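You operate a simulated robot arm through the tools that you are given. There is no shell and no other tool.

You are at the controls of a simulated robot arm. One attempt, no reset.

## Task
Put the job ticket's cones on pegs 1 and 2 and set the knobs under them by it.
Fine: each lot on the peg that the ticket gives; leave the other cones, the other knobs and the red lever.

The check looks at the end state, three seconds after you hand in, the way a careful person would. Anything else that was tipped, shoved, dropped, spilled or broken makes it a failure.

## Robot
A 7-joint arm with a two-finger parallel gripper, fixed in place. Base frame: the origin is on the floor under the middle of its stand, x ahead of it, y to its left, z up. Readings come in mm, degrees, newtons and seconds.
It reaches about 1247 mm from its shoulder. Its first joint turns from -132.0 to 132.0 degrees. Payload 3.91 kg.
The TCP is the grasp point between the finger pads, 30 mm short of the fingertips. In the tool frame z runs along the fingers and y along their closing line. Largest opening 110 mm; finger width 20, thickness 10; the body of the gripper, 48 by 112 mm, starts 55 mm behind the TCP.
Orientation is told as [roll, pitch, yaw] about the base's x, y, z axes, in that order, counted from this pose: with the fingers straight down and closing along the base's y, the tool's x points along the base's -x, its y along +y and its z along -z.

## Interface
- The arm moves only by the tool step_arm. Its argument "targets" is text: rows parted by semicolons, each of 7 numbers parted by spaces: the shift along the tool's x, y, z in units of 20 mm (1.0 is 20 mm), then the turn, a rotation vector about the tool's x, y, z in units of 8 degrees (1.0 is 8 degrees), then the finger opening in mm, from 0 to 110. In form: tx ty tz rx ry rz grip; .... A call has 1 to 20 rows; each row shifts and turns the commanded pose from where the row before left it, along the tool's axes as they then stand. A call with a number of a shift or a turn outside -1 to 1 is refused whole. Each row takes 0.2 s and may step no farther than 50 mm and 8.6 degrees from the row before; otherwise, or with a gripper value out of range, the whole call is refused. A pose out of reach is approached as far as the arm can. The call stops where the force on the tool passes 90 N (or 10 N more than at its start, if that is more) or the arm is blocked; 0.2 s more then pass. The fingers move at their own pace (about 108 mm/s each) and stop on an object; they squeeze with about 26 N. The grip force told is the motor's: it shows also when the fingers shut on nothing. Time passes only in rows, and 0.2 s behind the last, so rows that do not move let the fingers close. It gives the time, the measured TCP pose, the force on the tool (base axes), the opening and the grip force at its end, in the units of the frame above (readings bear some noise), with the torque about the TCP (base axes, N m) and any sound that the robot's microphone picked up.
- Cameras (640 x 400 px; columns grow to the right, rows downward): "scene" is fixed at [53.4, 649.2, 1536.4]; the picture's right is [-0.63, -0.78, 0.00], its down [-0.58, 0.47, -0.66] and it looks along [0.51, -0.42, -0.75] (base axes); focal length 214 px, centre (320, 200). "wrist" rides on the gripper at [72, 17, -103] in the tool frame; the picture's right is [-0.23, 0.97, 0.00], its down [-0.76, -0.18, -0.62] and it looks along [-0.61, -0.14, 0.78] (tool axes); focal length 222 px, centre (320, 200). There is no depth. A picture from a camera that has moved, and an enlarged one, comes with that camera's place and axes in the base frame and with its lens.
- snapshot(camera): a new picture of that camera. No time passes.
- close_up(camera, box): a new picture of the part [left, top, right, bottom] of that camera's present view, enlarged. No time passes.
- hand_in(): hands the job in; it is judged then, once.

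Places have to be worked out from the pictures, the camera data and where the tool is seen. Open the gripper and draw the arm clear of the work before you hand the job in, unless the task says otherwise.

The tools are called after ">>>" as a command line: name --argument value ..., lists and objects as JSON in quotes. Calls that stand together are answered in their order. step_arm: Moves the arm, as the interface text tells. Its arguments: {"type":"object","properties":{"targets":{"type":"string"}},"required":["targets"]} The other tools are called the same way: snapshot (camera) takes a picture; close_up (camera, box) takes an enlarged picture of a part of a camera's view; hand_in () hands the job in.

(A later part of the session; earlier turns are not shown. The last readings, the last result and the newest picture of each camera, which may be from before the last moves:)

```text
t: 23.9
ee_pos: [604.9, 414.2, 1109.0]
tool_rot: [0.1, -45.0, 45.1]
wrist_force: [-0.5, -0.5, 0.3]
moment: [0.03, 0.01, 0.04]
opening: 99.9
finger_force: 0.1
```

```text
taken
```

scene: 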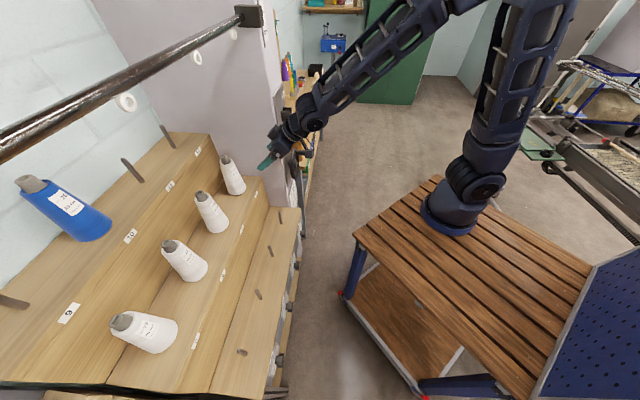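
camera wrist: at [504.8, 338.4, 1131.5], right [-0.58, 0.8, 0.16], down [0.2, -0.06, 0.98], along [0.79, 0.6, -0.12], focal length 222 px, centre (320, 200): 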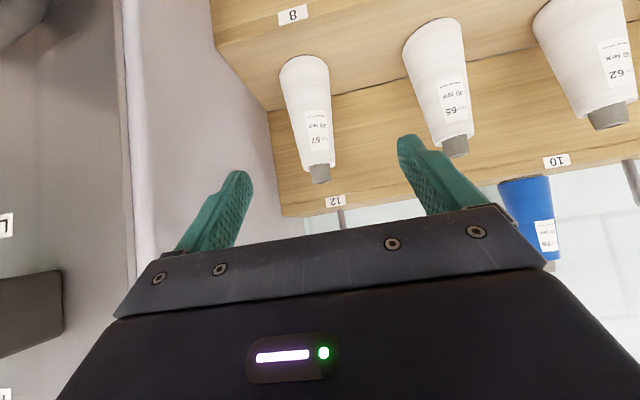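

This gives a clear frontal view of all the target cones. I'll enlarge the peg 8 and peg 7 cones to measure their axes accurately.

>>> close_up --camera "wrist" --box '[260, 0, 360, 62]'

>>> close_up --camera "wrist" --box '[265, 130, 385, 205]'

>>> close_up --camera "wrist" --box '[260, 40, 360, 102]'

>>> close_up --camera "wrist" --box '[390, 0, 490, 62]'

>>> close_up --camera "wrist" --box '[390, 100, 490, 162]'

>>> close_up --camera "scene" --box '[190, 140, 270, 240]'

```text
6.40 times, centred on (310, 31) of wrist
camera zoom: at [504.8, 338.4, 1131.5], right [-0.58, 0.8, 0.16], down [0.2, -0.06, 0.98], along [0.79, 0.6, -0.12], focal length 1422 px, centre (384, 1282)
```

zoom: 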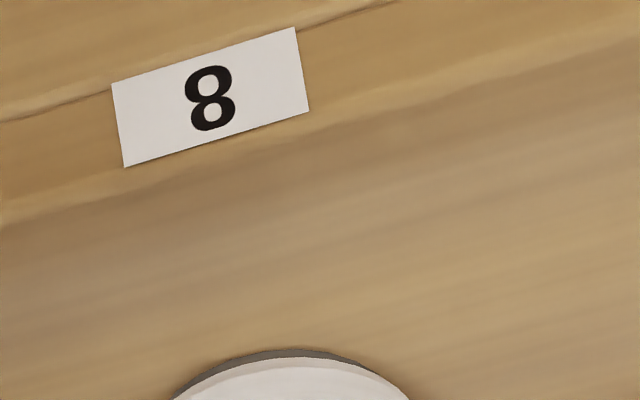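

```text
5.33 times, centred on (325, 168) of wrist
camera zoom: at [504.8, 338.4, 1131.5], right [-0.58, 0.8, 0.16], down [0.2, -0.06, 0.98], along [0.79, 0.6, -0.12], focal length 1185 px, centre (293, 373)
```

zoom: 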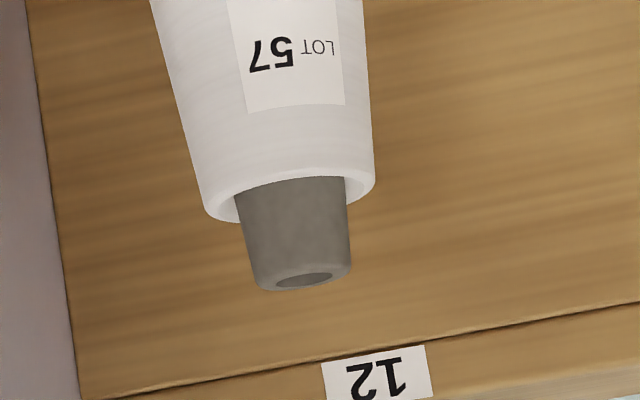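

```text
6.40 times, centred on (310, 71) of wrist
camera zoom: at [504.8, 338.4, 1131.5], right [-0.58, 0.8, 0.16], down [0.2, -0.06, 0.98], along [0.79, 0.6, -0.12], focal length 1422 px, centre (384, 1026)
```

zoom: 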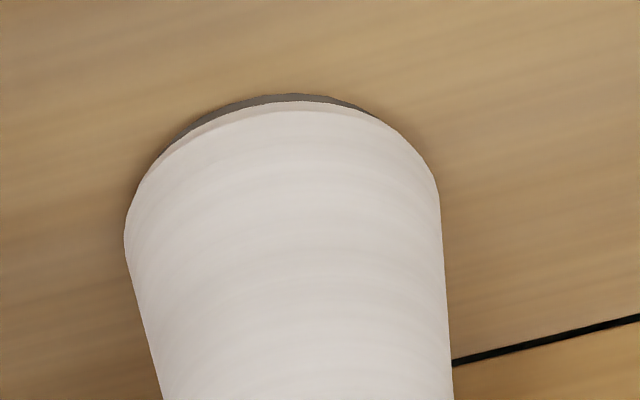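

```text
6.40 times, centred on (440, 31) of wrist
camera zoom: at [504.8, 338.4, 1131.5], right [-0.58, 0.8, 0.16], down [0.2, -0.06, 0.98], along [0.79, 0.6, -0.12], focal length 1422 px, centre (-448, 1282)
```

zoom: 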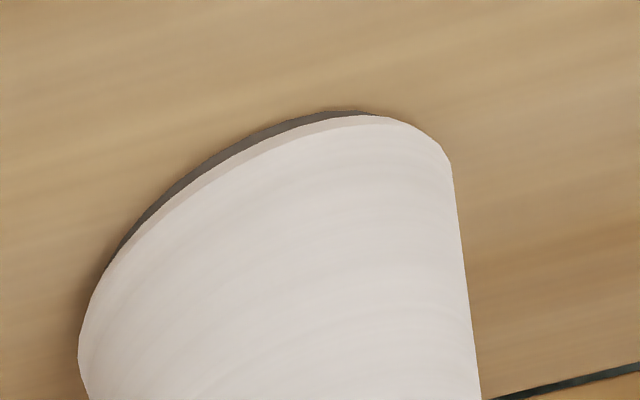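

```text
6.40 times, centred on (440, 131) of wrist
camera zoom: at [504.8, 338.4, 1131.5], right [-0.58, 0.8, 0.16], down [0.2, -0.06, 0.98], along [0.79, 0.6, -0.12], focal length 1422 px, centre (-448, 642)
```

zoom: 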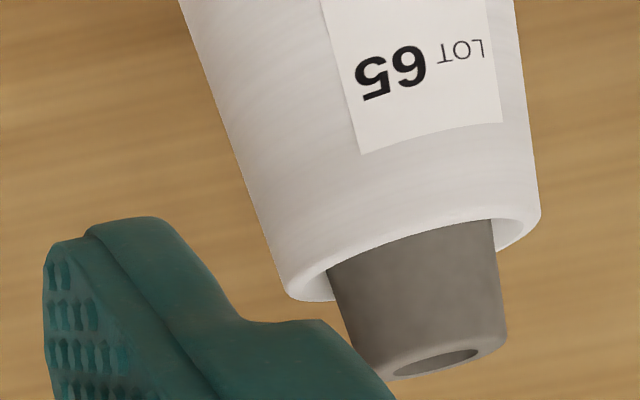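

```text
4.00 times, centred on (230, 190) of scene
camera zoom: at [53.4, 649.2, 1536.4], right [-0.63, -0.78, 0.0], down [-0.58, 0.47, -0.66], along [0.51, -0.42, -0.75], focal length 858 px, centre (680, 240)
```

zoom: 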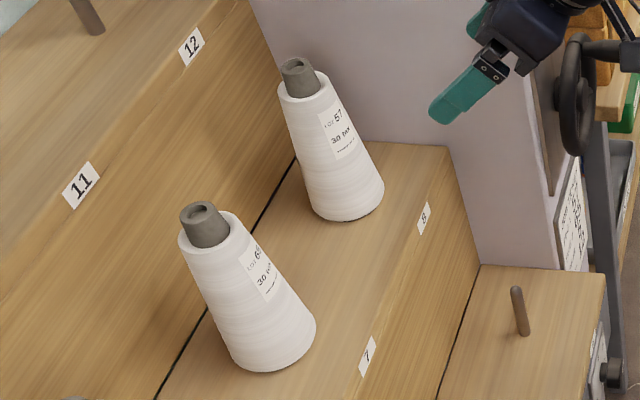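

From two views the peg 8 core top is at about (744, 526, 1069) and the peg 7 core top at about (617, 652, 1070), so the row lies at 45°. I'll move to a pre-grasp point 130 mm back along the finger axis and check alignment.

>>> step_arm --targets "-0.768 -0.245 0.7525 0 0 0 100;-0.768 -0.245 0.7525 0 0 0 100;-0.768 -0.245 0.7525 0 0 0 100;-0.768 -0.245 0.7525 0 0 0 100;0 0 0 0 0 0 100"

>>> snapshot --camera "wrist"

>>> close_up --camera "scene" --box '[180, 60, 340, 200]'

```text
t: 25.1
ee_pos: [676.9, 462.5, 1112.1]
tool_rot: [0.1, -45.0, 44.9]
wrist_force: [-0.4, 0.2, -0.6]
moment: [0.01, 0.0, -0.03]
opening: 100.1
finger_force: 0.0
```

```text
taken
camera wrist: at [578.8, 385.3, 1133.2], right [-0.58, 0.8, 0.16], down [0.2, -0.06, 0.98], along [0.79, 0.6, -0.12], focal length 222 px, centre (320, 200)
```

wrist: 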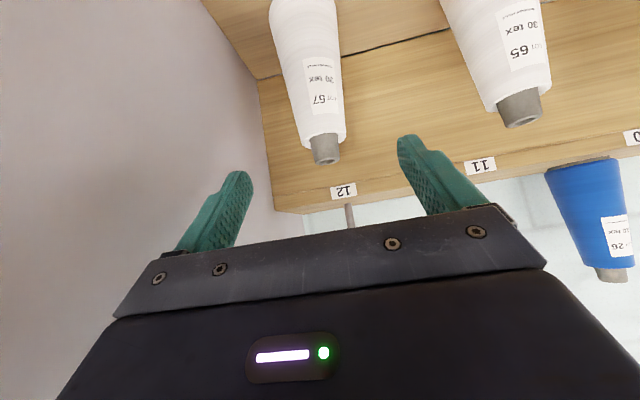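

```text
2.86 times, centred on (260, 130) of scene
camera zoom: at [53.4, 649.2, 1536.4], right [-0.63, -0.78, 0.0], down [-0.58, 0.47, -0.66], along [0.51, -0.42, -0.75], focal length 613 px, centre (491, 400)
```

zoom: 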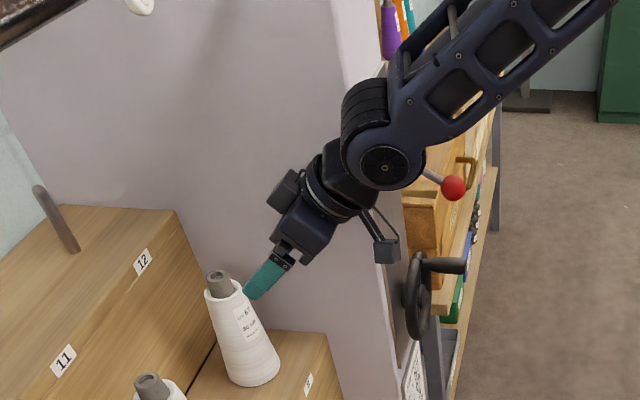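

Alignment checks out: the cone axis sits on the gripper's centre column, within 2–3 mm of prediction. I'll advance most of the way along the finger axis, then check before the last part.

>>> step_arm --targets "0 -0.02 0.9 0 0 0 100;0 -0.02 0.9 0 0 0 100;0 -0.02 0.9 0 0 0 100;0 -0.02 0.9 0 0 0 100;0 -0.02 0.9 0 0 0 100;0 0 0 0 0 0 100"

>>> snapshot --camera "wrist"

>>> close_up --camera "scene" --box '[190, 90, 310, 200]'

```text
t: 26.5
ee_pos: [723.9, 505.2, 1046.3]
tool_rot: [0.1, -45.0, 44.9]
wrist_force: [-0.7, 0.3, 1.2]
moment: [-0.02, 0.04, 0.01]
opening: 100.0
finger_force: 0.1
```

```text
taken
camera wrist: at [625.6, 428.4, 1068.5], right [-0.58, 0.8, 0.16], down [0.2, -0.06, 0.98], along [0.79, 0.59, -0.12], focal length 222 px, centre (320, 200)
```

wrist: 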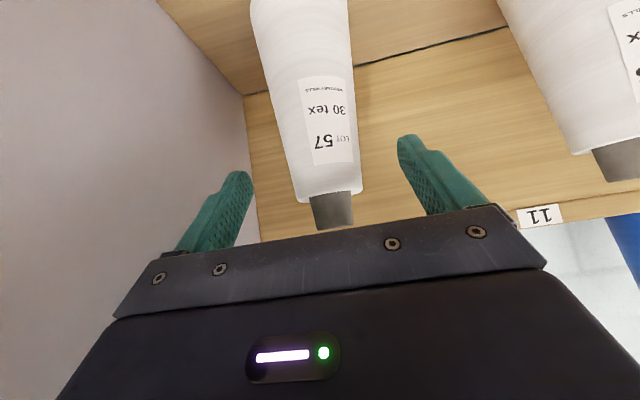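

```text
3.64 times, centred on (250, 145) of scene
camera zoom: at [53.4, 649.2, 1536.4], right [-0.63, -0.78, 0.0], down [-0.58, 0.47, -0.66], along [0.51, -0.42, -0.75], focal length 780 px, centre (574, 400)
```

zoom: 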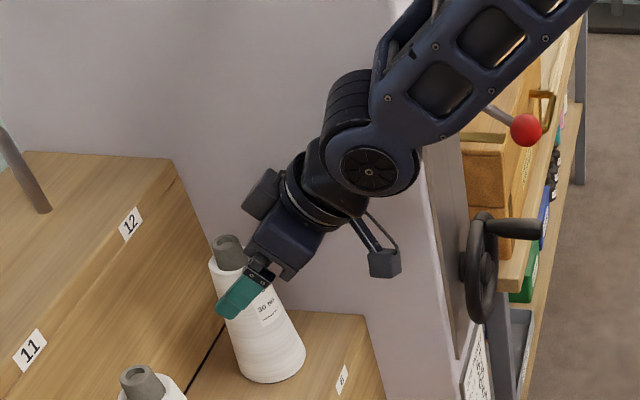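

The fingers straddle the cone evenly and there is no contact. I'll advance the last 40 mm and close.

>>> step_arm --targets "-0.02 0.01 1 0 0 0 100;-0.02 0.01 1 0 0 0 100;0 0 0 0 0 0 100"

>>> snapshot --camera "wrist"

>>> close_up --camera "scene" --box '[190, 110, 290, 210]'

```text
t: 27.3
ee_pos: [744.6, 525.1, 1019.1]
tool_rot: [0.0, -45.0, 44.9]
wrist_force: [0.1, 0.4, 0.6]
moment: [-0.02, -0.02, -0.08]
opening: 99.8
finger_force: 0.1
```

```text
taken
camera wrist: at [645.1, 449.7, 1040.8], right [-0.58, 0.8, 0.16], down [0.2, -0.06, 0.98], along [0.79, 0.6, -0.12], focal length 222 px, centre (320, 200)
```

wrist: 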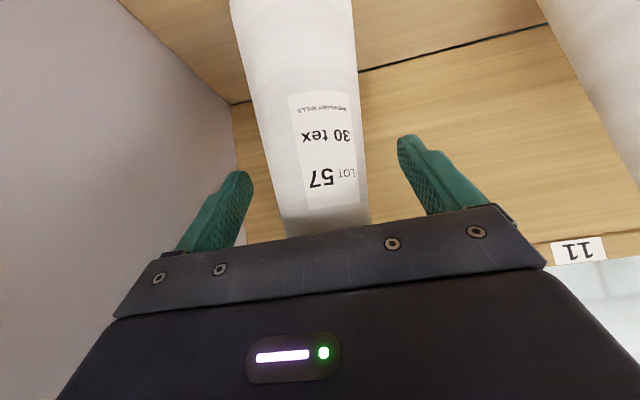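

```text
4.00 times, centred on (240, 160) of scene
camera zoom: at [53.4, 649.2, 1536.4], right [-0.63, -0.78, 0.0], down [-0.58, 0.47, -0.66], along [0.51, -0.42, -0.75], focal length 858 px, centre (640, 360)
```

zoom: 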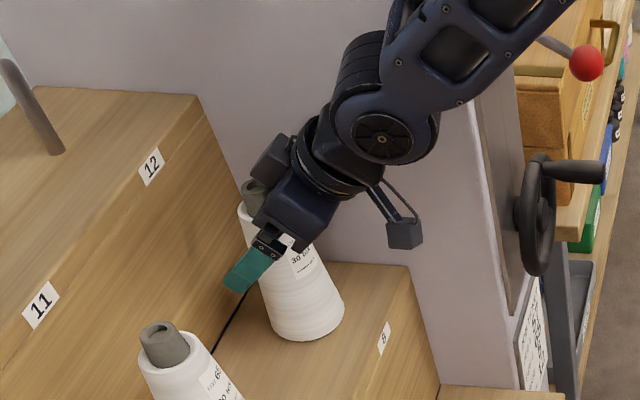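

The TCP is on the cone axis with no contact, so I'll close the fingers on it.

>>> step_arm --targets "0 0 0 0 0 0 60;0 0 0 0 0 0 40;0 0 0 0 0 0 30;0 0 0 0 0 0 30;0 0 0 0 0 0 30"

>>> snapshot --camera "wrist"

>>> close_up --camera "scene" --box '[190, 110, 290, 210]'

```text
t: 28.5
ee_pos: [743.6, 526.5, 1018.8]
tool_rot: [0.1, -45.0, 45.0]
wrist_force: [-9.2, 8.6, 0.0]
moment: [0.36, 0.29, 0.01]
opening: 52.6
finger_force: 25.8
```

```text
taken
camera wrist: at [644.3, 450.3, 1041.0], right [-0.58, 0.8, 0.16], down [0.2, -0.06, 0.98], along [0.79, 0.6, -0.12], focal length 222 px, centre (320, 200)
```

wrist: 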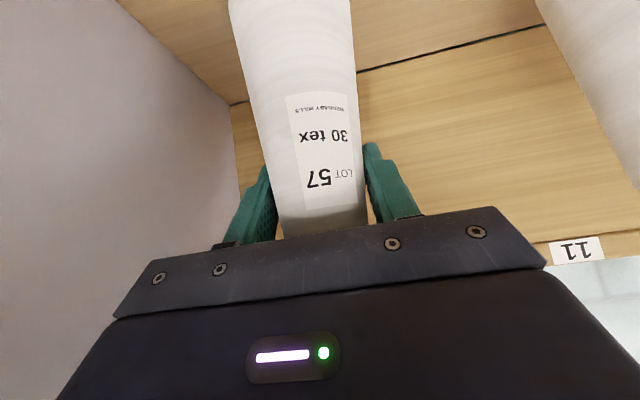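

```text
4.00 times, centred on (240, 160) of scene
camera zoom: at [53.4, 649.2, 1536.4], right [-0.63, -0.78, 0.0], down [-0.58, 0.47, -0.66], along [0.51, -0.42, -0.75], focal length 858 px, centre (640, 360)
```

zoom: 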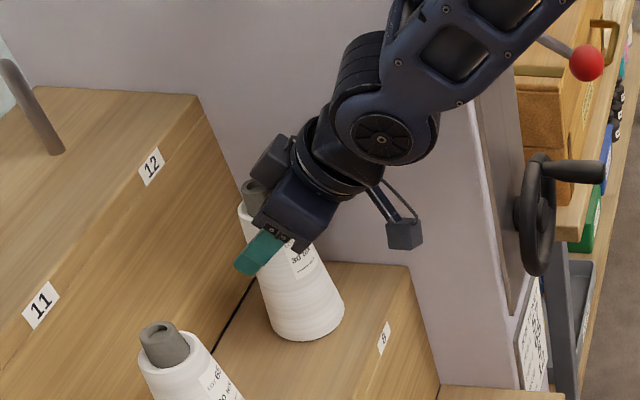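

The grip is solid at 52.6 mm and 26 N. I'll ease the small sideways load, then lift straight up, slowly at first, keeping well below the bar.

>>> step_arm --targets "0 0.08 0 0 0 0 30;-0.25 0 -0.25 0 0 0 30;-0.354 0 -0.354 0 0 0 30;-0.354 0 -0.354 0 0 0 30;0 0 0 0 0 0 30"

>>> close_up --camera "scene" --box '[190, 110, 290, 210]'

>>> snapshot --camera "wrist"

```text
t: 29.7
ee_pos: [743.1, 526.3, 1045.9]
tool_rot: [0.1, -44.9, 44.9]
wrist_force: [-0.5, -0.2, -2.8]
moment: [0.01, 0.0, -0.02]
opening: 52.8
finger_force: 26.4
```

```text
4.00 times, centred on (240, 160) of scene
camera zoom: at [53.4, 649.2, 1536.4], right [-0.63, -0.78, 0.0], down [-0.58, 0.47, -0.66], along [0.51, -0.42, -0.75], focal length 858 px, centre (640, 360)
```

zoom: 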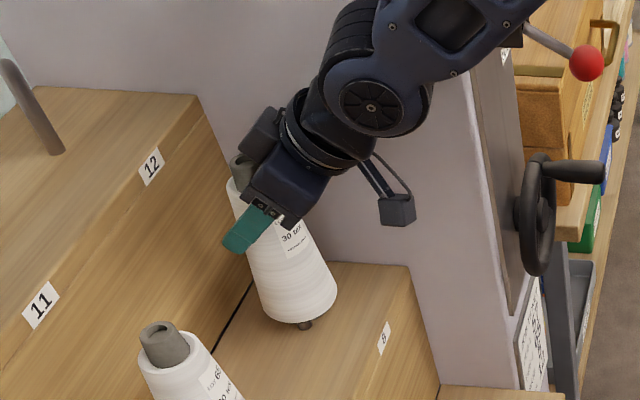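

```text
taken
camera wrist: at [644.0, 451.0, 1067.9], right [-0.58, 0.8, 0.16], down [0.2, -0.06, 0.98], along [0.79, 0.59, -0.12], focal length 222 px, centre (320, 200)
```

wrist: 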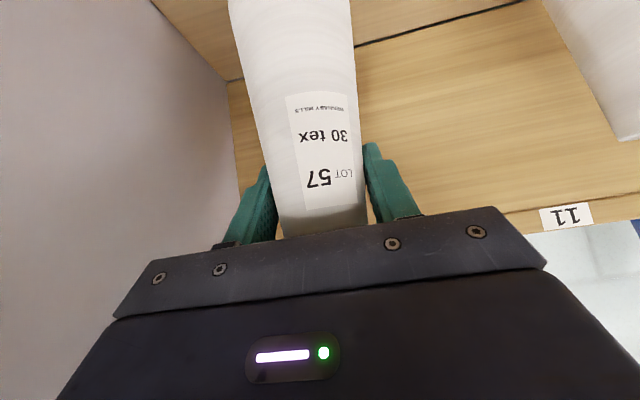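

The cone is lifting cleanly, weighing about 3 N, and the peg shows beneath it. I'll continue up another 80 mm.

>>> step_arm --targets "-0.6 0 -0.6 0 0 0 30;-0.6 0 -0.6 0 0 0 30;-0.6 0 -0.6 0 0 0 30;-0.6 0 -0.6 0 0 0 30;-0.5 0 -0.5 0 0 0 30;0 0 0 0 0 0 30"

>>> close_up --camera "scene" --box '[170, 60, 310, 210]'

>>> snapshot --camera "scene"

```text
t: 31.1
ee_pos: [742.6, 527.4, 1127.3]
tool_rot: [0.1, -45.0, 44.9]
wrist_force: [0.0, 0.1, -2.2]
moment: [-0.04, 0.0, -0.01]
opening: 52.8
finger_force: 26.0
```

```text
2.67 times, centred on (240, 135) of scene
camera zoom: at [53.4, 649.2, 1536.4], right [-0.63, -0.78, 0.0], down [-0.58, 0.47, -0.66], along [0.51, -0.42, -0.75], focal length 572 px, centre (533, 373)
```

zoom: 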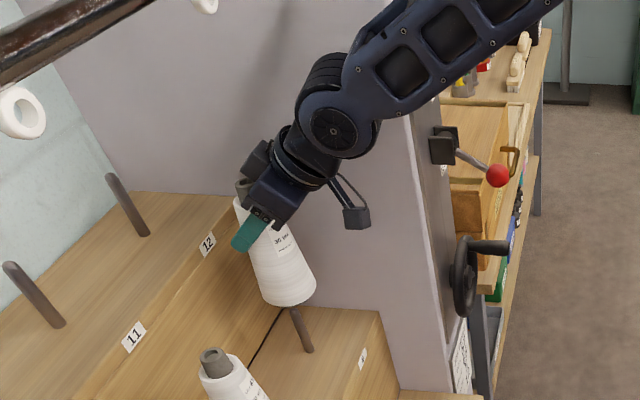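

```text
taken
```

scene: 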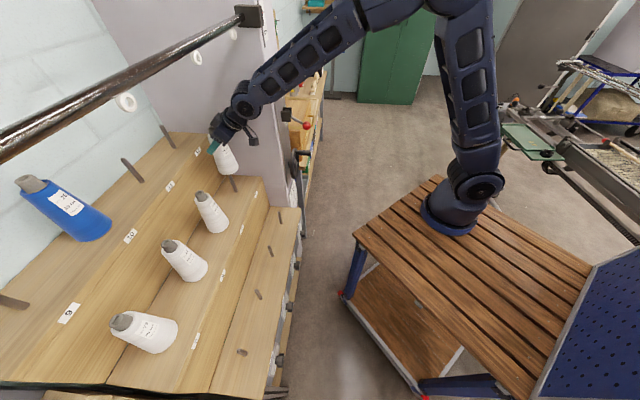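

The cone bottom has cleared the roughly 80 mm peg. I'll go up a touch more and retreat horizontally into the aisle, staying below the bar.

>>> step_arm --targets "-0.4 0 -0.4 0 0 0 30;0.3 0 -0.3 0 0 0 30;0.6 0 -0.6 0 0 0 30;0.7 0 -0.7 0 0 0 30;0.7 0 -0.7 0 0 0 30;0.7 0 -0.7 0 0 0 30;0.7 0 -0.7 0 0 0 30;0.7 0 -0.7 0 0 0 30;0.7 0 -0.7 0 0 0 30;0.7 0 -0.7 0 0 0 30;0.7 0 -0.7 0 0 0 30;0.7 0 -0.7 0 0 0 30;0.6 0 -0.6 0 0 0 30;0.3 0 -0.3 0 0 0 30;0 0 0 0 0 0 30"

>>> snapshot --camera "wrist"

>>> snapshot --camera "scene"

```text
t: 34.3
ee_pos: [580.4, 364.6, 1138.0]
tool_rot: [0.0, -45.0, 45.0]
wrist_force: [-0.1, -0.6, -2.0]
moment: [-0.01, -0.01, -0.05]
opening: 52.5
finger_force: 25.7
```

```text
taken
camera wrist: at [481.8, 288.5, 1161.2], right [-0.58, 0.8, 0.16], down [0.2, -0.06, 0.98], along [0.79, 0.6, -0.12], focal length 222 px, centre (320, 200)
```

wrist: 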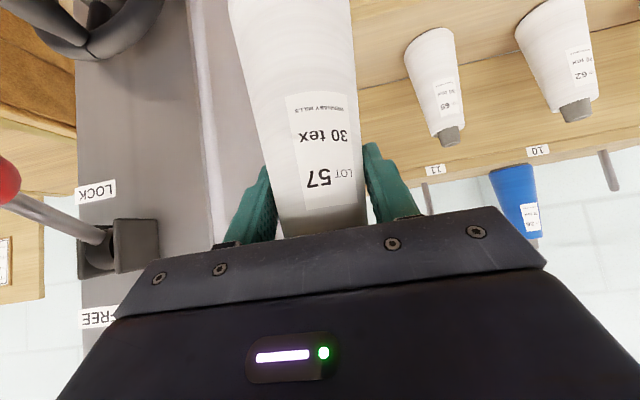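

```text
taken
```

scene: 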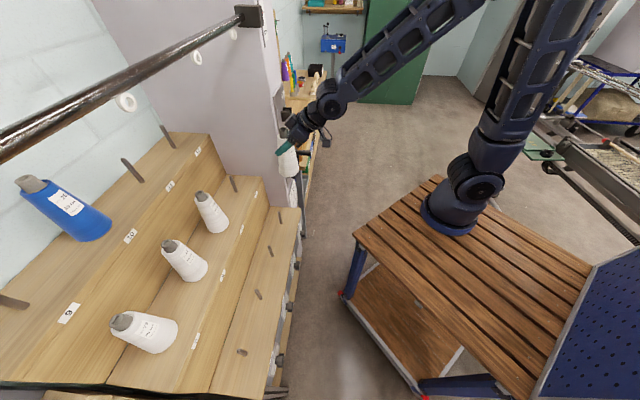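

The cone hangs straight and the lever is still at LOCK. I'll carry it sideways along the aisle toward pegs 2 and 1.

>>> step_arm --targets "0 0.4 0 0 0 0 30;0 0.8 0 0 0 0 30;0 1 0 0 0 0 30;0 1 0 0 0 0 30;0 1 0 0 0 0 30;0 1 0 0 0 0 30;0 1 0 0 0 0 30;0 1 0 0 0 0 30;0 1 0 0 0 0 30;0 1 0 0 0 0 30;0 1 0 0 0 0 30;0 1 0 0 0 0 30;0 1 0 0 0 0 30;0 1 0 0 0 0 30;0 1 0 0 0 0 30;0 1 0 0 0 0 30;0 0.8 0 0 0 0 30;0 0.4 0 0 0 0 30;0 0 0 0 0 0 30"

>>> snapshot --camera "wrist"

>>> snapshot --camera "scene"

```text
t: 38.3
ee_pos: [349.2, 596.3, 1140.4]
tool_rot: [0.2, -45.0, 45.0]
wrist_force: [-0.6, 0.1, -2.6]
moment: [0.0, -0.03, 0.01]
opening: 52.5
finger_force: 26.1
```

```text
taken
camera wrist: at [250.3, 520.8, 1161.7], right [-0.58, 0.8, 0.16], down [0.2, -0.06, 0.98], along [0.79, 0.6, -0.12], focal length 222 px, centre (320, 200)
```

wrist: 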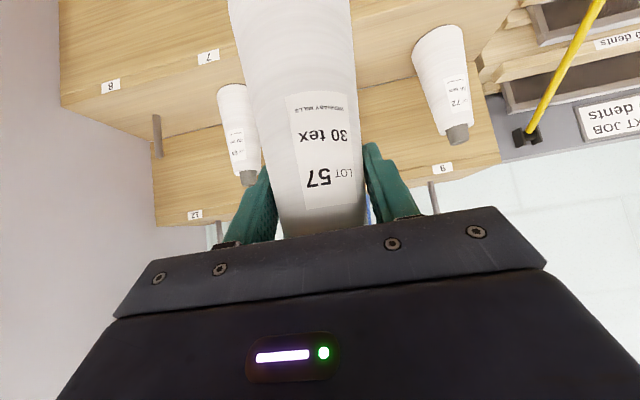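

```text
taken
```

scene: 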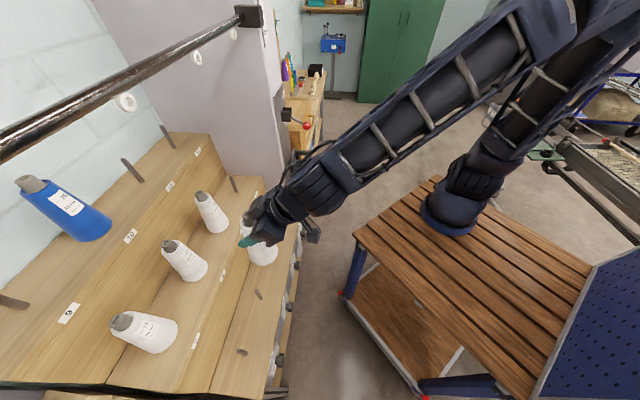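

The carry is steady. Before going on I'll measure pegs 1 and 2 precisely in the fixed camera.

>>> close_up --camera "scene" --box '[215, 325, 279, 375]'

>>> close_up --camera "scene" --box '[230, 270, 294, 320]'

>>> close_up --camera "scene" --box '[200, 340, 300, 400]'

>>> close_up --camera "wrist" --box '[400, 0, 640, 150]'

```text
8.00 times, centred on (247, 350) of scene
camera zoom: at [53.4, 649.2, 1536.4], right [-0.63, -0.78, 0.0], down [-0.58, 0.47, -0.66], along [0.51, -0.42, -0.75], focal length 1716 px, centre (904, -1000)
```

zoom: 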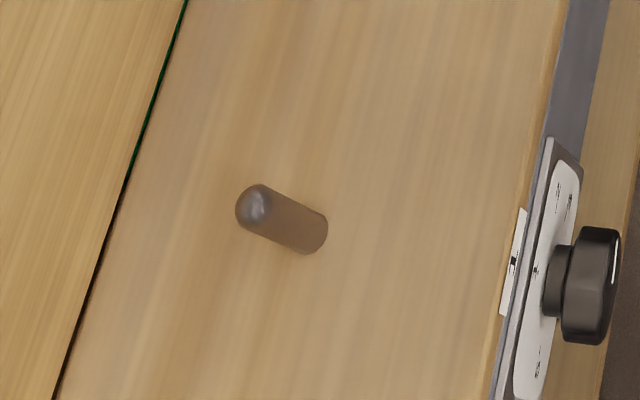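

```text
8.00 times, centred on (262, 295) of scene
camera zoom: at [53.4, 649.2, 1536.4], right [-0.63, -0.78, 0.0], down [-0.58, 0.47, -0.66], along [0.51, -0.42, -0.75], focal length 1716 px, centre (784, -560)
```

zoom: 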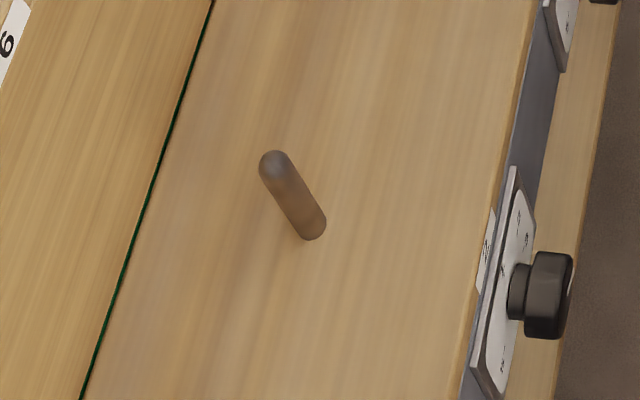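

```text
6.40 times, centred on (250, 370) of scene
camera zoom: at [53.4, 649.2, 1536.4], right [-0.63, -0.78, 0.0], down [-0.58, 0.47, -0.66], along [0.51, -0.42, -0.75], focal length 1373 px, centre (768, -888)
```

zoom: 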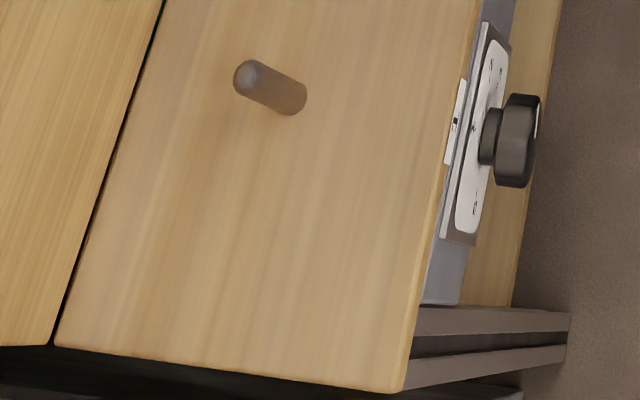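

```text
2.67 times, centred on (520, 75) of wrist
camera zoom: at [250.3, 520.8, 1161.7], right [-0.58, 0.8, 0.16], down [0.2, -0.06, 0.98], along [0.79, 0.6, -0.12], focal length 592 px, centre (-213, 533)
```

zoom: 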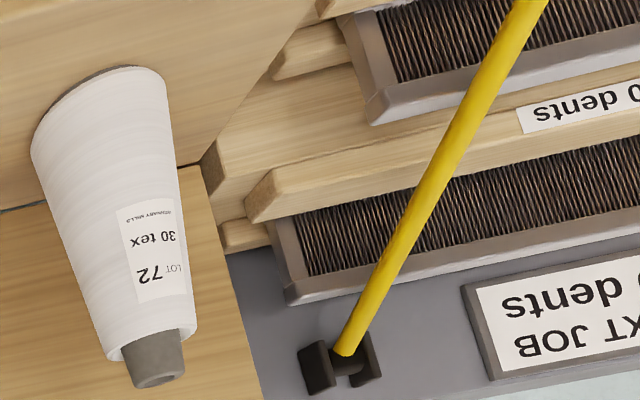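

Peg 1's base works out to about (270, 783, 690) and peg 2's to about (390, 661, 690), and the yellow rod is about 150 mm beyond the gripper. I'll move over peg 1, still high.

>>> step_arm --targets "-0.1 0.4 0.1 0 0 0 30;-0.25 0.9 0.25 0 0 0 30;-0.3 1 0.3 0 0 0 30;-0.3 1 0.3 0 0 0 30;-0.3 1 0.3 0 0 0 30;-0.3 1 0.3 0 0 0 30;-0.3 1 0.3 0 0 0 30;-0.3 1 0.3 0 0 0 30;-0.3 1 0.3 0 0 0 30;-0.21 0.7 0.21 0 0 0 30;-0.05 0.4 0.05 0 0 0 30;0 0 0 0 0 0 30"

>>> snapshot --camera "scene"

>>> snapshot --camera "wrist"

```text
t: 40.9
ee_pos: [269.2, 784.8, 1141.1]
tool_rot: [0.1, -45.0, 45.0]
wrist_force: [0.6, -0.3, -2.9]
moment: [0.02, -0.04, 0.0]
opening: 52.8
finger_force: 26.0
```

```text
taken
```

scene: 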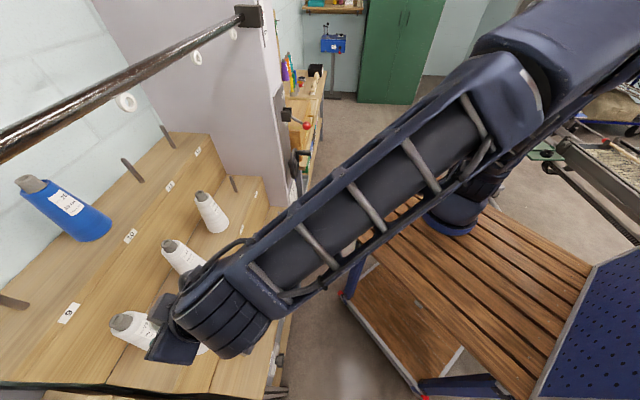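

```text
taken
camera wrist: at [170.5, 707.7, 1162.2], right [-0.58, 0.8, 0.16], down [0.2, -0.06, 0.98], along [0.79, 0.6, -0.12], focal length 222 px, centre (320, 200)
```

wrist: 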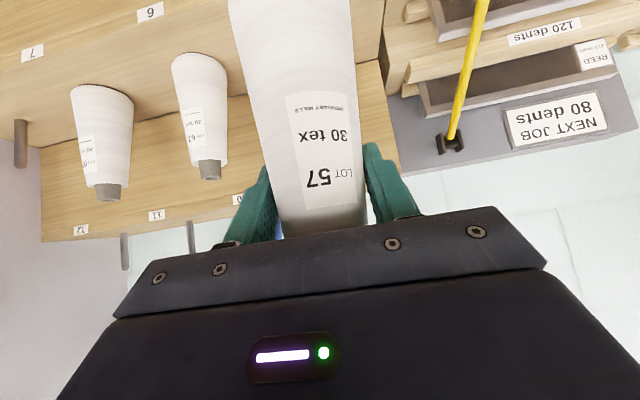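

I'm over peg 1 with 150 mm to spare from the peg 5 cone. I'll lower straight down until the cone's bottom is just above the peg top, then verify.

>>> step_arm --targets "0.4 0 0.4 0 0 0 30;0.7071 0 0.7071 0 0 0 30;0.7071 0 0.7071 0 0 0 30;0.7071 0 0.7071 0 0 0 30;0.7071 0 0.7071 0 0 0 30;0.7071 0 0.7071 0 0 0 30;0.7071 0 0.7071 0 0 0 30;0.7071 0 0.7071 0 0 0 30;0.7071 0 0.7071 0 0 0 30;0.7071 0 0.7071 0 0 0 30;0.7071 0 0.7071 0 0 0 30;0.5 0 0.5 0 0 0 30;0 0 0 0 0 0 30"

>>> snapshot --camera "scene"

>>> snapshot --camera "wrist"

```text
t: 43.7
ee_pos: [270.3, 782.7, 915.0]
tool_rot: [0.1, -45.0, 44.9]
wrist_force: [0.0, -0.1, -2.2]
moment: [-0.03, -0.04, 0.02]
opening: 52.6
finger_force: 25.4
```

```text
taken
```

scene: 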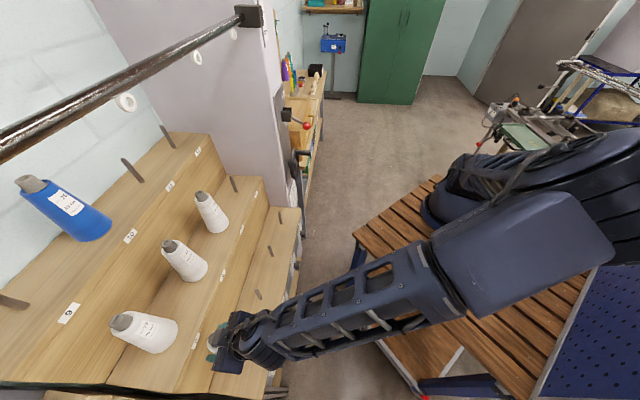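

```text
taken
camera wrist: at [171.2, 707.6, 936.8], right [-0.58, 0.8, 0.16], down [0.2, -0.06, 0.98], along [0.79, 0.6, -0.12], focal length 222 px, centre (320, 200)
```

wrist: 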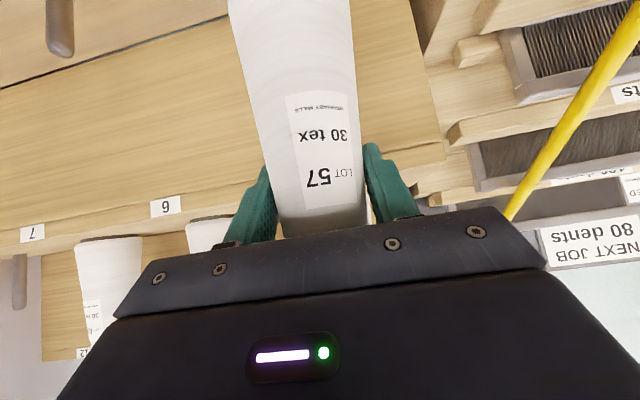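

Peg 2's top is visible at the upper left, which lets me verify my peg coordinates. I'll zoom in on it and on the cone over peg 1.

>>> close_up --camera "wrist" --box '[20, 0, 120, 62]'

>>> close_up --camera "scene" --box '[190, 300, 290, 400]'

```text
6.40 times, centred on (70, 31) of wrist
camera zoom: at [171.2, 707.6, 936.8], right [-0.58, 0.8, 0.16], down [0.2, -0.06, 0.98], along [0.79, 0.6, -0.12], focal length 1422 px, centre (1920, 1282)
```

zoom: 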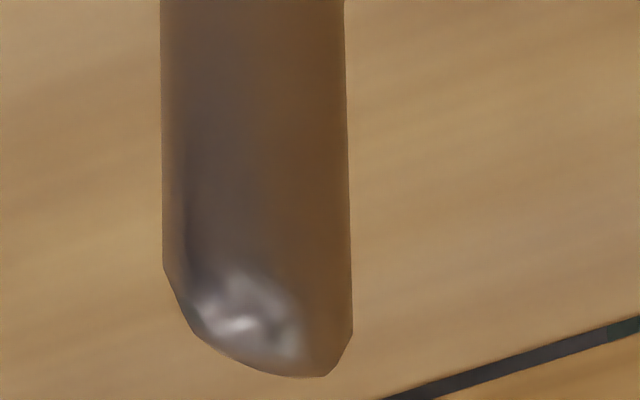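

```text
4.00 times, centred on (240, 350) of scene
camera zoom: at [53.4, 649.2, 1536.4], right [-0.63, -0.78, 0.0], down [-0.58, 0.47, -0.66], along [0.51, -0.42, -0.75], focal length 858 px, centre (640, -400)
```

zoom: 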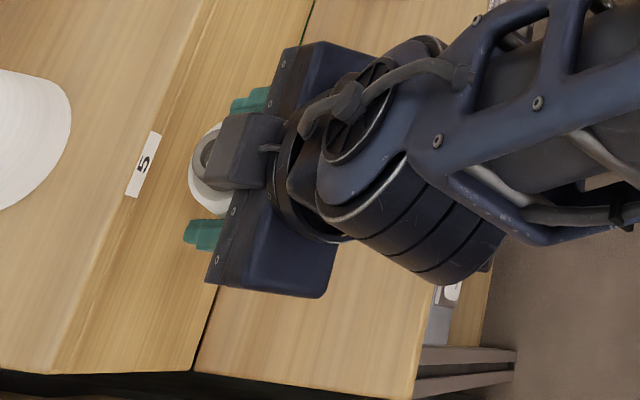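

Peg 1 is at about (269, 782), and the cone axis is within 2 mm of it. I'll lower slowly so the peg enters the cone, watching the force.

>>> step_arm --targets "0.3 0 0.3 0 0 0 30;0.3 0 0.3 0 0 0 30;0.3 0 0.3 0 0 0 30;0.3 0 0.3 0 0 0 30;0 0 0 0 0 0 30"

```text
t: 44.9
ee_pos: [295.3, 776.9, 880.7]
tool_rot: [0.1, -45.0, 43.3]
wrist_force: [-7.8, 2.6, 0.3]
moment: [0.32, 1.0, -0.06]
opening: 52.9
finger_force: 25.4
```

The arm has swung about 1.7° around its base even though the tool force is small, so something may be pressing on the arm. I'll look before continuing.

>>> snapshot --camera "scene"

>>> snapshot --camera "wrist"

>>> close_up --camera "scene" --box '[190, 300, 290, 400]'

```text
taken
```

scene: 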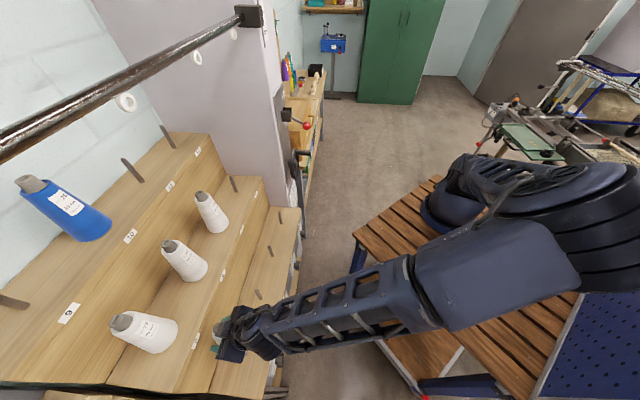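

```text
taken
camera wrist: at [193.0, 704.2, 902.5], right [-0.55, 0.82, 0.16], down [0.19, -0.06, 0.98], along [0.81, 0.57, -0.12], focal length 222 px, centre (320, 200)
```

wrist: 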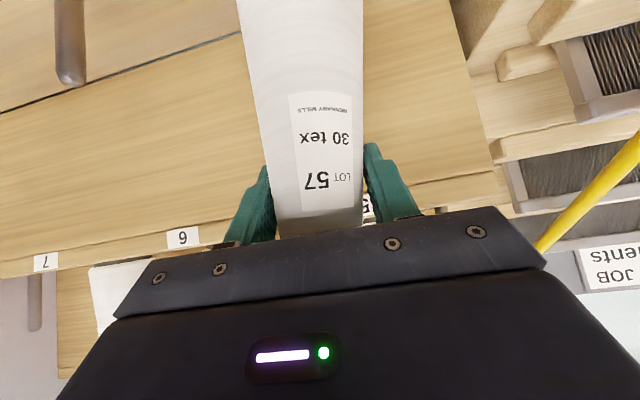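

```text
4.00 times, centred on (240, 350) of scene
camera zoom: at [53.4, 649.2, 1536.4], right [-0.63, -0.78, 0.0], down [-0.58, 0.47, -0.66], along [0.51, -0.42, -0.75], focal length 858 px, centre (640, -400)
```

zoom: 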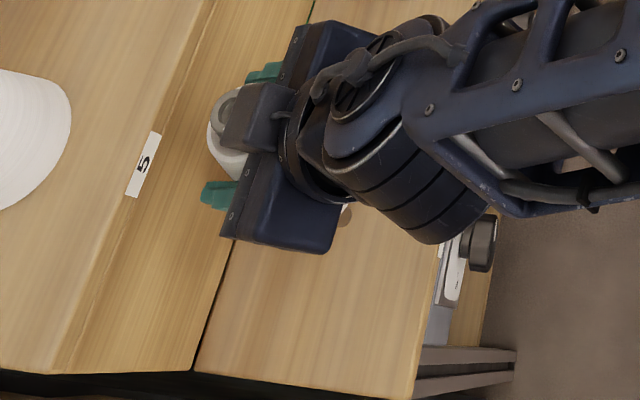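

The tool force is only a light side push from the peg, which is already inside the cone. I'll hold still one moment to see whether the pose recovers or persists.

>>> step_arm --targets "0 0 0 0 0 0 30;0 0 0 0 0 0 30"

>>> snapshot --camera "scene"

```text
t: 45.5
ee_pos: [295.3, 777.4, 880.2]
tool_rot: [0.1, -45.0, 43.3]
wrist_force: [-8.9, 3.1, -5.1]
moment: [0.29, 0.79, -0.06]
opening: 52.3
finger_force: 25.6
```

```text
taken
```

scene: 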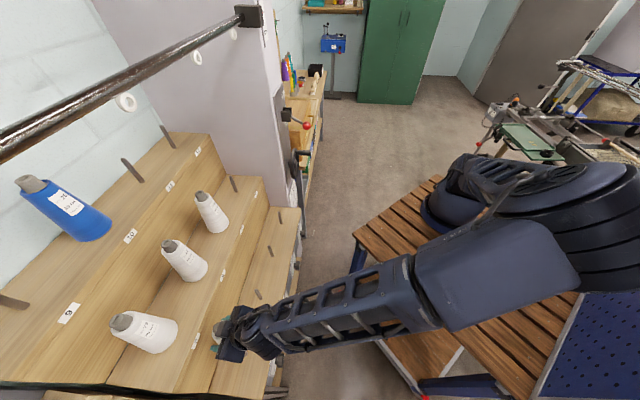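

The offset is a pure rotation about the base joint, so the first joint is probably at its limit with the elbow swung left. I'll lift the cone back off the peg, then change the wrist yaw (the cone is round, so that's harmless) to give the arm a better posture.

>>> step_arm --targets "-0.25 0 -0.25 0 0 0 30;-0.35 0 -0.35 0 0 0 30;-0.5 0 -0.5 0 0 0 30;-0.6 0 -0.6 0 0 0 30;-0.7 0 -0.7 0 0 0 30;-0.7 0 -0.7 0 0 0 30;-0.7 0 -0.7 0 0 0 30;0 0 0 0 0 0 30"

>>> snapshot --camera "scene"

>>> snapshot --camera "wrist"

```text
t: 47.5
ee_pos: [294.9, 777.1, 990.1]
tool_rot: [0.1, -45.0, 43.1]
wrist_force: [0.2, 0.0, -3.0]
moment: [0.04, -0.02, 0.01]
opening: 52.5
finger_force: 26.3
stopped in row 8: the arm was blocked; the commanded pose is now the measured one
```

```text
taken
```

scene: 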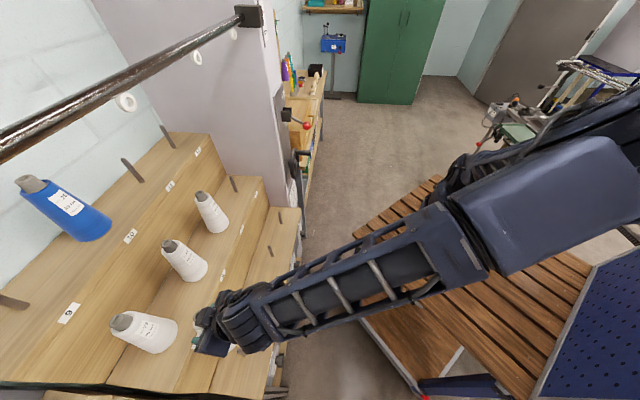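

```text
taken
camera wrist: at [194.0, 703.8, 1010.8], right [-0.55, 0.82, 0.16], down [0.19, -0.06, 0.98], along [0.81, 0.57, -0.12], focal length 222 px, centre (320, 200)
```

wrist: 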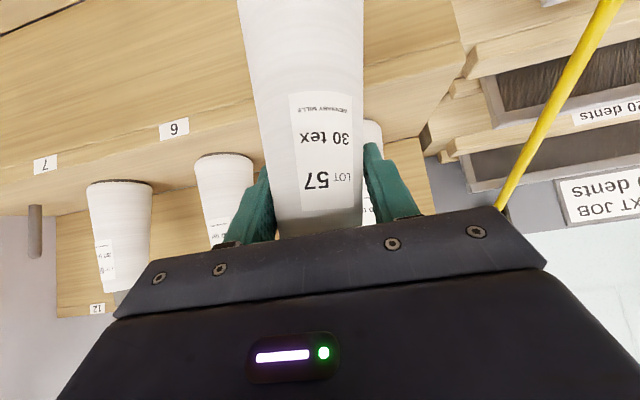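

I'm clear above the peg. I'll yaw the wrist about the vertical in small steps toward the radial direction, to unwind the base joint.

>>> step_arm --targets "0 0 0 -0.5 0 -0.5 30;0 0 0 -0.5 0 -0.5 30;0 0 0 0 0 0 30"

>>> snapshot --camera "scene"

```text
t: 48.3
ee_pos: [296.2, 776.8, 988.4]
tool_rot: [0.1, -45.0, 54.6]
wrist_force: [0.1, -0.3, -2.6]
moment: [-0.02, -0.01, -0.02]
opening: 52.7
finger_force: 25.9
```

```text
taken
```

scene: 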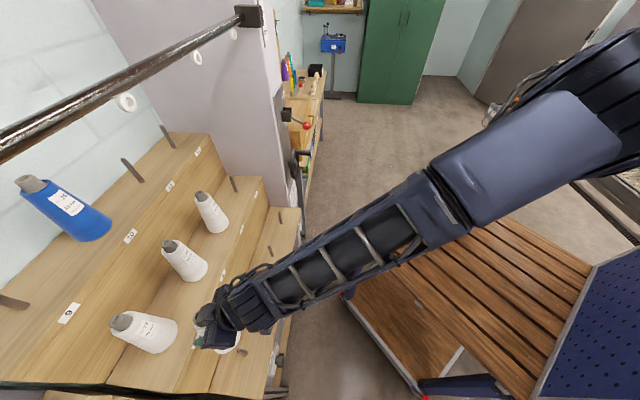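

That freed the joint and the elbow is coming back over the arm. I'll continue to about 78° yaw.

>>> step_arm --targets "0 0 0 -0.6 0 -0.6 30;0 0 0 -0.6 0 -0.6 30;0 0 0 -0.6 0 -0.6 30;0 0 0 -0.27 0 -0.27 30;0 0 0 0 0 0 30"

>>> snapshot --camera "scene"

>>> snapshot --camera "wrist"

```text
t: 49.5
ee_pos: [295.1, 777.6, 988.0]
tool_rot: [0.1, -45.0, 78.0]
wrist_force: [0.2, 0.0, -2.6]
moment: [-0.02, -0.02, -0.02]
opening: 52.5
finger_force: 26.2
```

```text
taken
```

scene: 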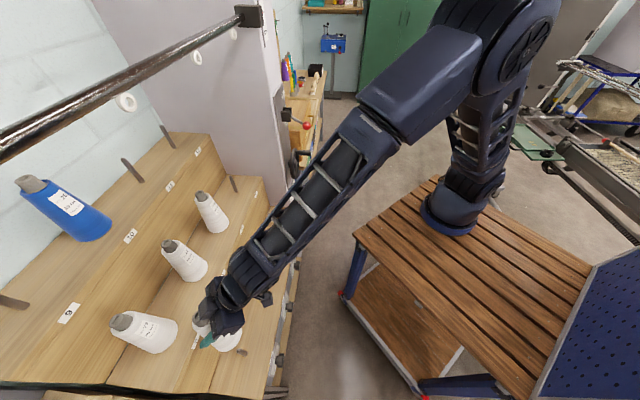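

```text
taken
camera wrist: at [253.6, 658.7, 1010.7], right [-0.92, 0.36, 0.16], down [0.19, 0.06, 0.98], along [0.34, 0.93, -0.12], focal length 222 px, centre (320, 200)
```

wrist: 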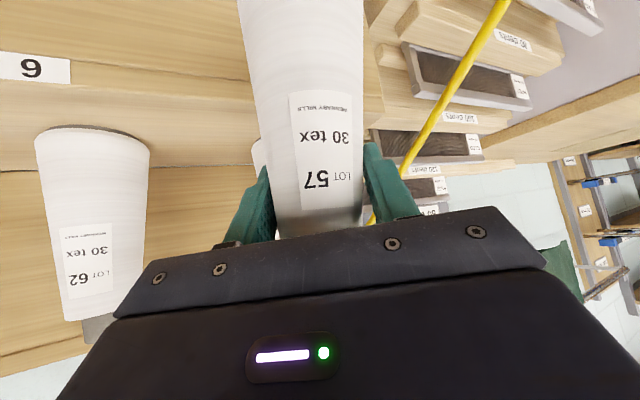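

The posture is now good and the fixed camera can see the cone. I'll shift back over peg 1 and lower to just above the peg top.

>>> step_arm --targets "0.01 0.45 -0.01 0 0 0 30;0.01 0.6 -0.01 0 0 0 30;0 0.3 0 0 0 0 30;0.5 0 0.5 0 0 0 30;0.7071 0 0.7071 0 0 0 30;0.7071 0 0.7071 0 0 0 30;0.4 0 0.4 0 0 0 30;0 0 0 0 0 0 30"

>>> snapshot --camera "scene"

>>> close_up --camera "scene" --box '[190, 300, 290, 400]'

>>> snapshot --camera "wrist"

```text
t: 51.3
ee_pos: [269.9, 781.7, 922.3]
tool_rot: [0.1, -45.2, 78.1]
wrist_force: [0.1, -0.4, -2.2]
moment: [0.05, 0.0, 0.0]
opening: 52.5
finger_force: 25.8
```

```text
taken
```

scene: 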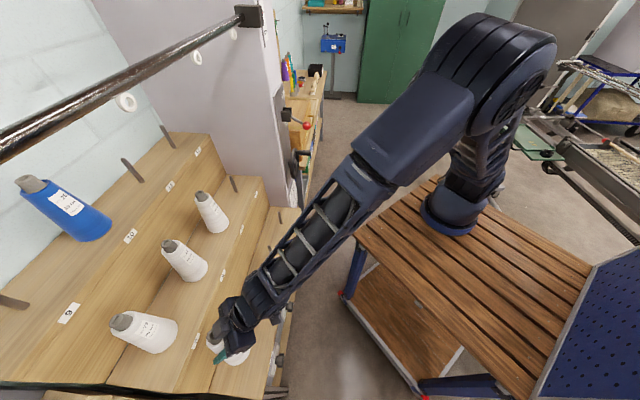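

```text
4.00 times, centred on (240, 350) of scene
camera zoom: at [53.4, 649.2, 1536.4], right [-0.63, -0.78, 0.0], down [-0.58, 0.47, -0.66], along [0.51, -0.42, -0.75], focal length 858 px, centre (640, -400)
```

zoom: 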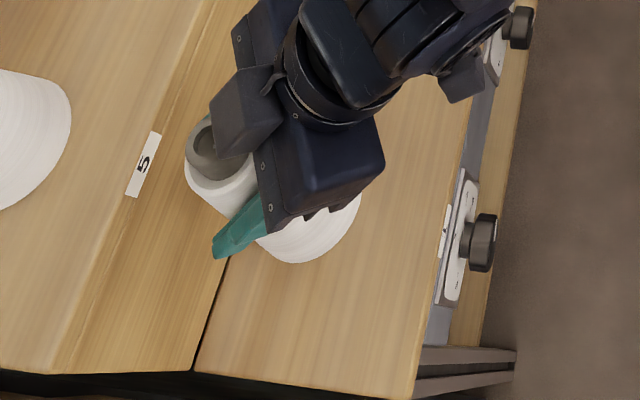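

```text
taken
camera wrist: at [227.6, 663.9, 945.1], right [-0.92, 0.36, 0.16], down [0.2, 0.06, 0.98], along [0.34, 0.93, -0.12], focal length 222 px, centre (320, 200)
```

wrist: 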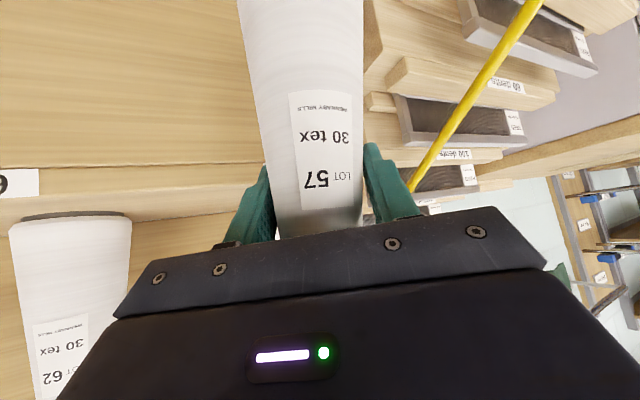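

The cone base lines up over the peg to within a few mm. I'll lower slowly onto peg 1.

>>> step_arm --targets "0.35 0 0.35 0 0 0 30;0.35 0 0.35 0 0 0 30;0.35 0 0.35 0 0 0 30;0.35 0 0.35 0 0 0 30;0.35 0 0.35 0 0 0 30;0 0 0 0 0 0 30"

>>> close_up --camera "scene" --box '[190, 300, 290, 400]'

```text
t: 52.7
ee_pos: [269.0, 781.7, 874.2]
tool_rot: [0.2, -45.1, 78.0]
wrist_force: [0.0, 0.2, -2.4]
moment: [0.0, 0.01, -0.01]
opening: 52.4
finger_force: 26.2
```

```text
4.00 times, centred on (240, 350) of scene
camera zoom: at [53.4, 649.2, 1536.4], right [-0.63, -0.78, 0.0], down [-0.58, 0.47, -0.66], along [0.51, -0.42, -0.75], focal length 858 px, centre (640, -400)
```

zoom: 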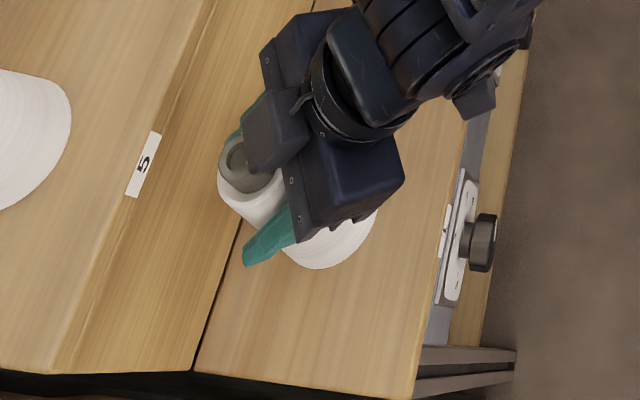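

There's no contact force and the peg is inside. I'll continue down to near contact.

>>> step_arm --targets "0.35 0 0.35 0 0 0 30;0.35 0 0.35 0 0 0 30;0.35 0 0.35 0 0 0 30;0.35 0 0.35 0 0 0 30;0 0 0 0 0 0 30"

>>> close_up --camera "scene" --box '[190, 300, 290, 400]'

>>> snapshot --camera "wrist"

```text
t: 53.9
ee_pos: [269.0, 782.9, 834.2]
tool_rot: [0.1, -45.1, 78.0]
wrist_force: [0.5, -0.2, -2.1]
moment: [0.02, 0.0, -0.03]
opening: 52.3
finger_force: 26.1
```

```text
4.00 times, centred on (240, 350) of scene
camera zoom: at [53.4, 649.2, 1536.4], right [-0.63, -0.78, 0.0], down [-0.58, 0.47, -0.66], along [0.51, -0.42, -0.75], focal length 858 px, centre (640, -400)
```

zoom: 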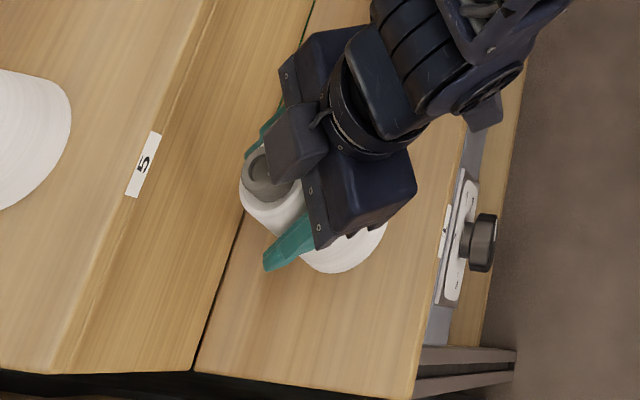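

```text
taken
camera wrist: at [227.0, 663.8, 856.5], right [-0.92, 0.36, 0.16], down [0.19, 0.06, 0.98], along [0.34, 0.93, -0.12], focal length 222 px, centre (320, 200)
```

wrist: 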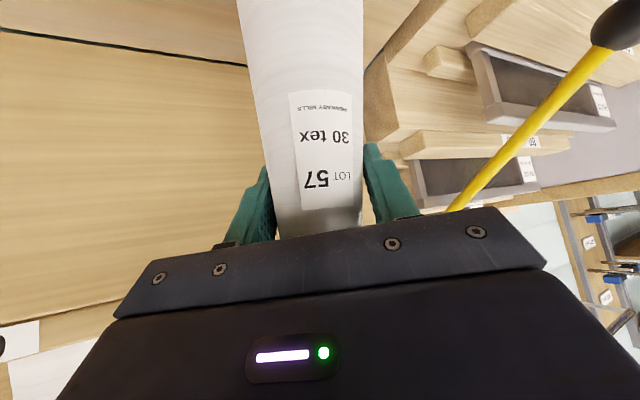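

It's still free-hanging about 15 mm above the surface. I'll lower in small steps until the weight transfers.

>>> step_arm --targets "0.15 0 0.15 0 0 0 30;0.15 0 0.15 0 0 0 30;0.1 0 0.1 0 0 0 30;0 0 0 0 0 0 30"

```text
t: 54.9
ee_pos: [267.4, 782.3, 823.0]
tool_rot: [0.1, -45.1, 77.9]
wrist_force: [-1.2, -1.3, 2.0]
moment: [-0.16, -0.05, 0.0]
opening: 52.4
finger_force: 26.3
```

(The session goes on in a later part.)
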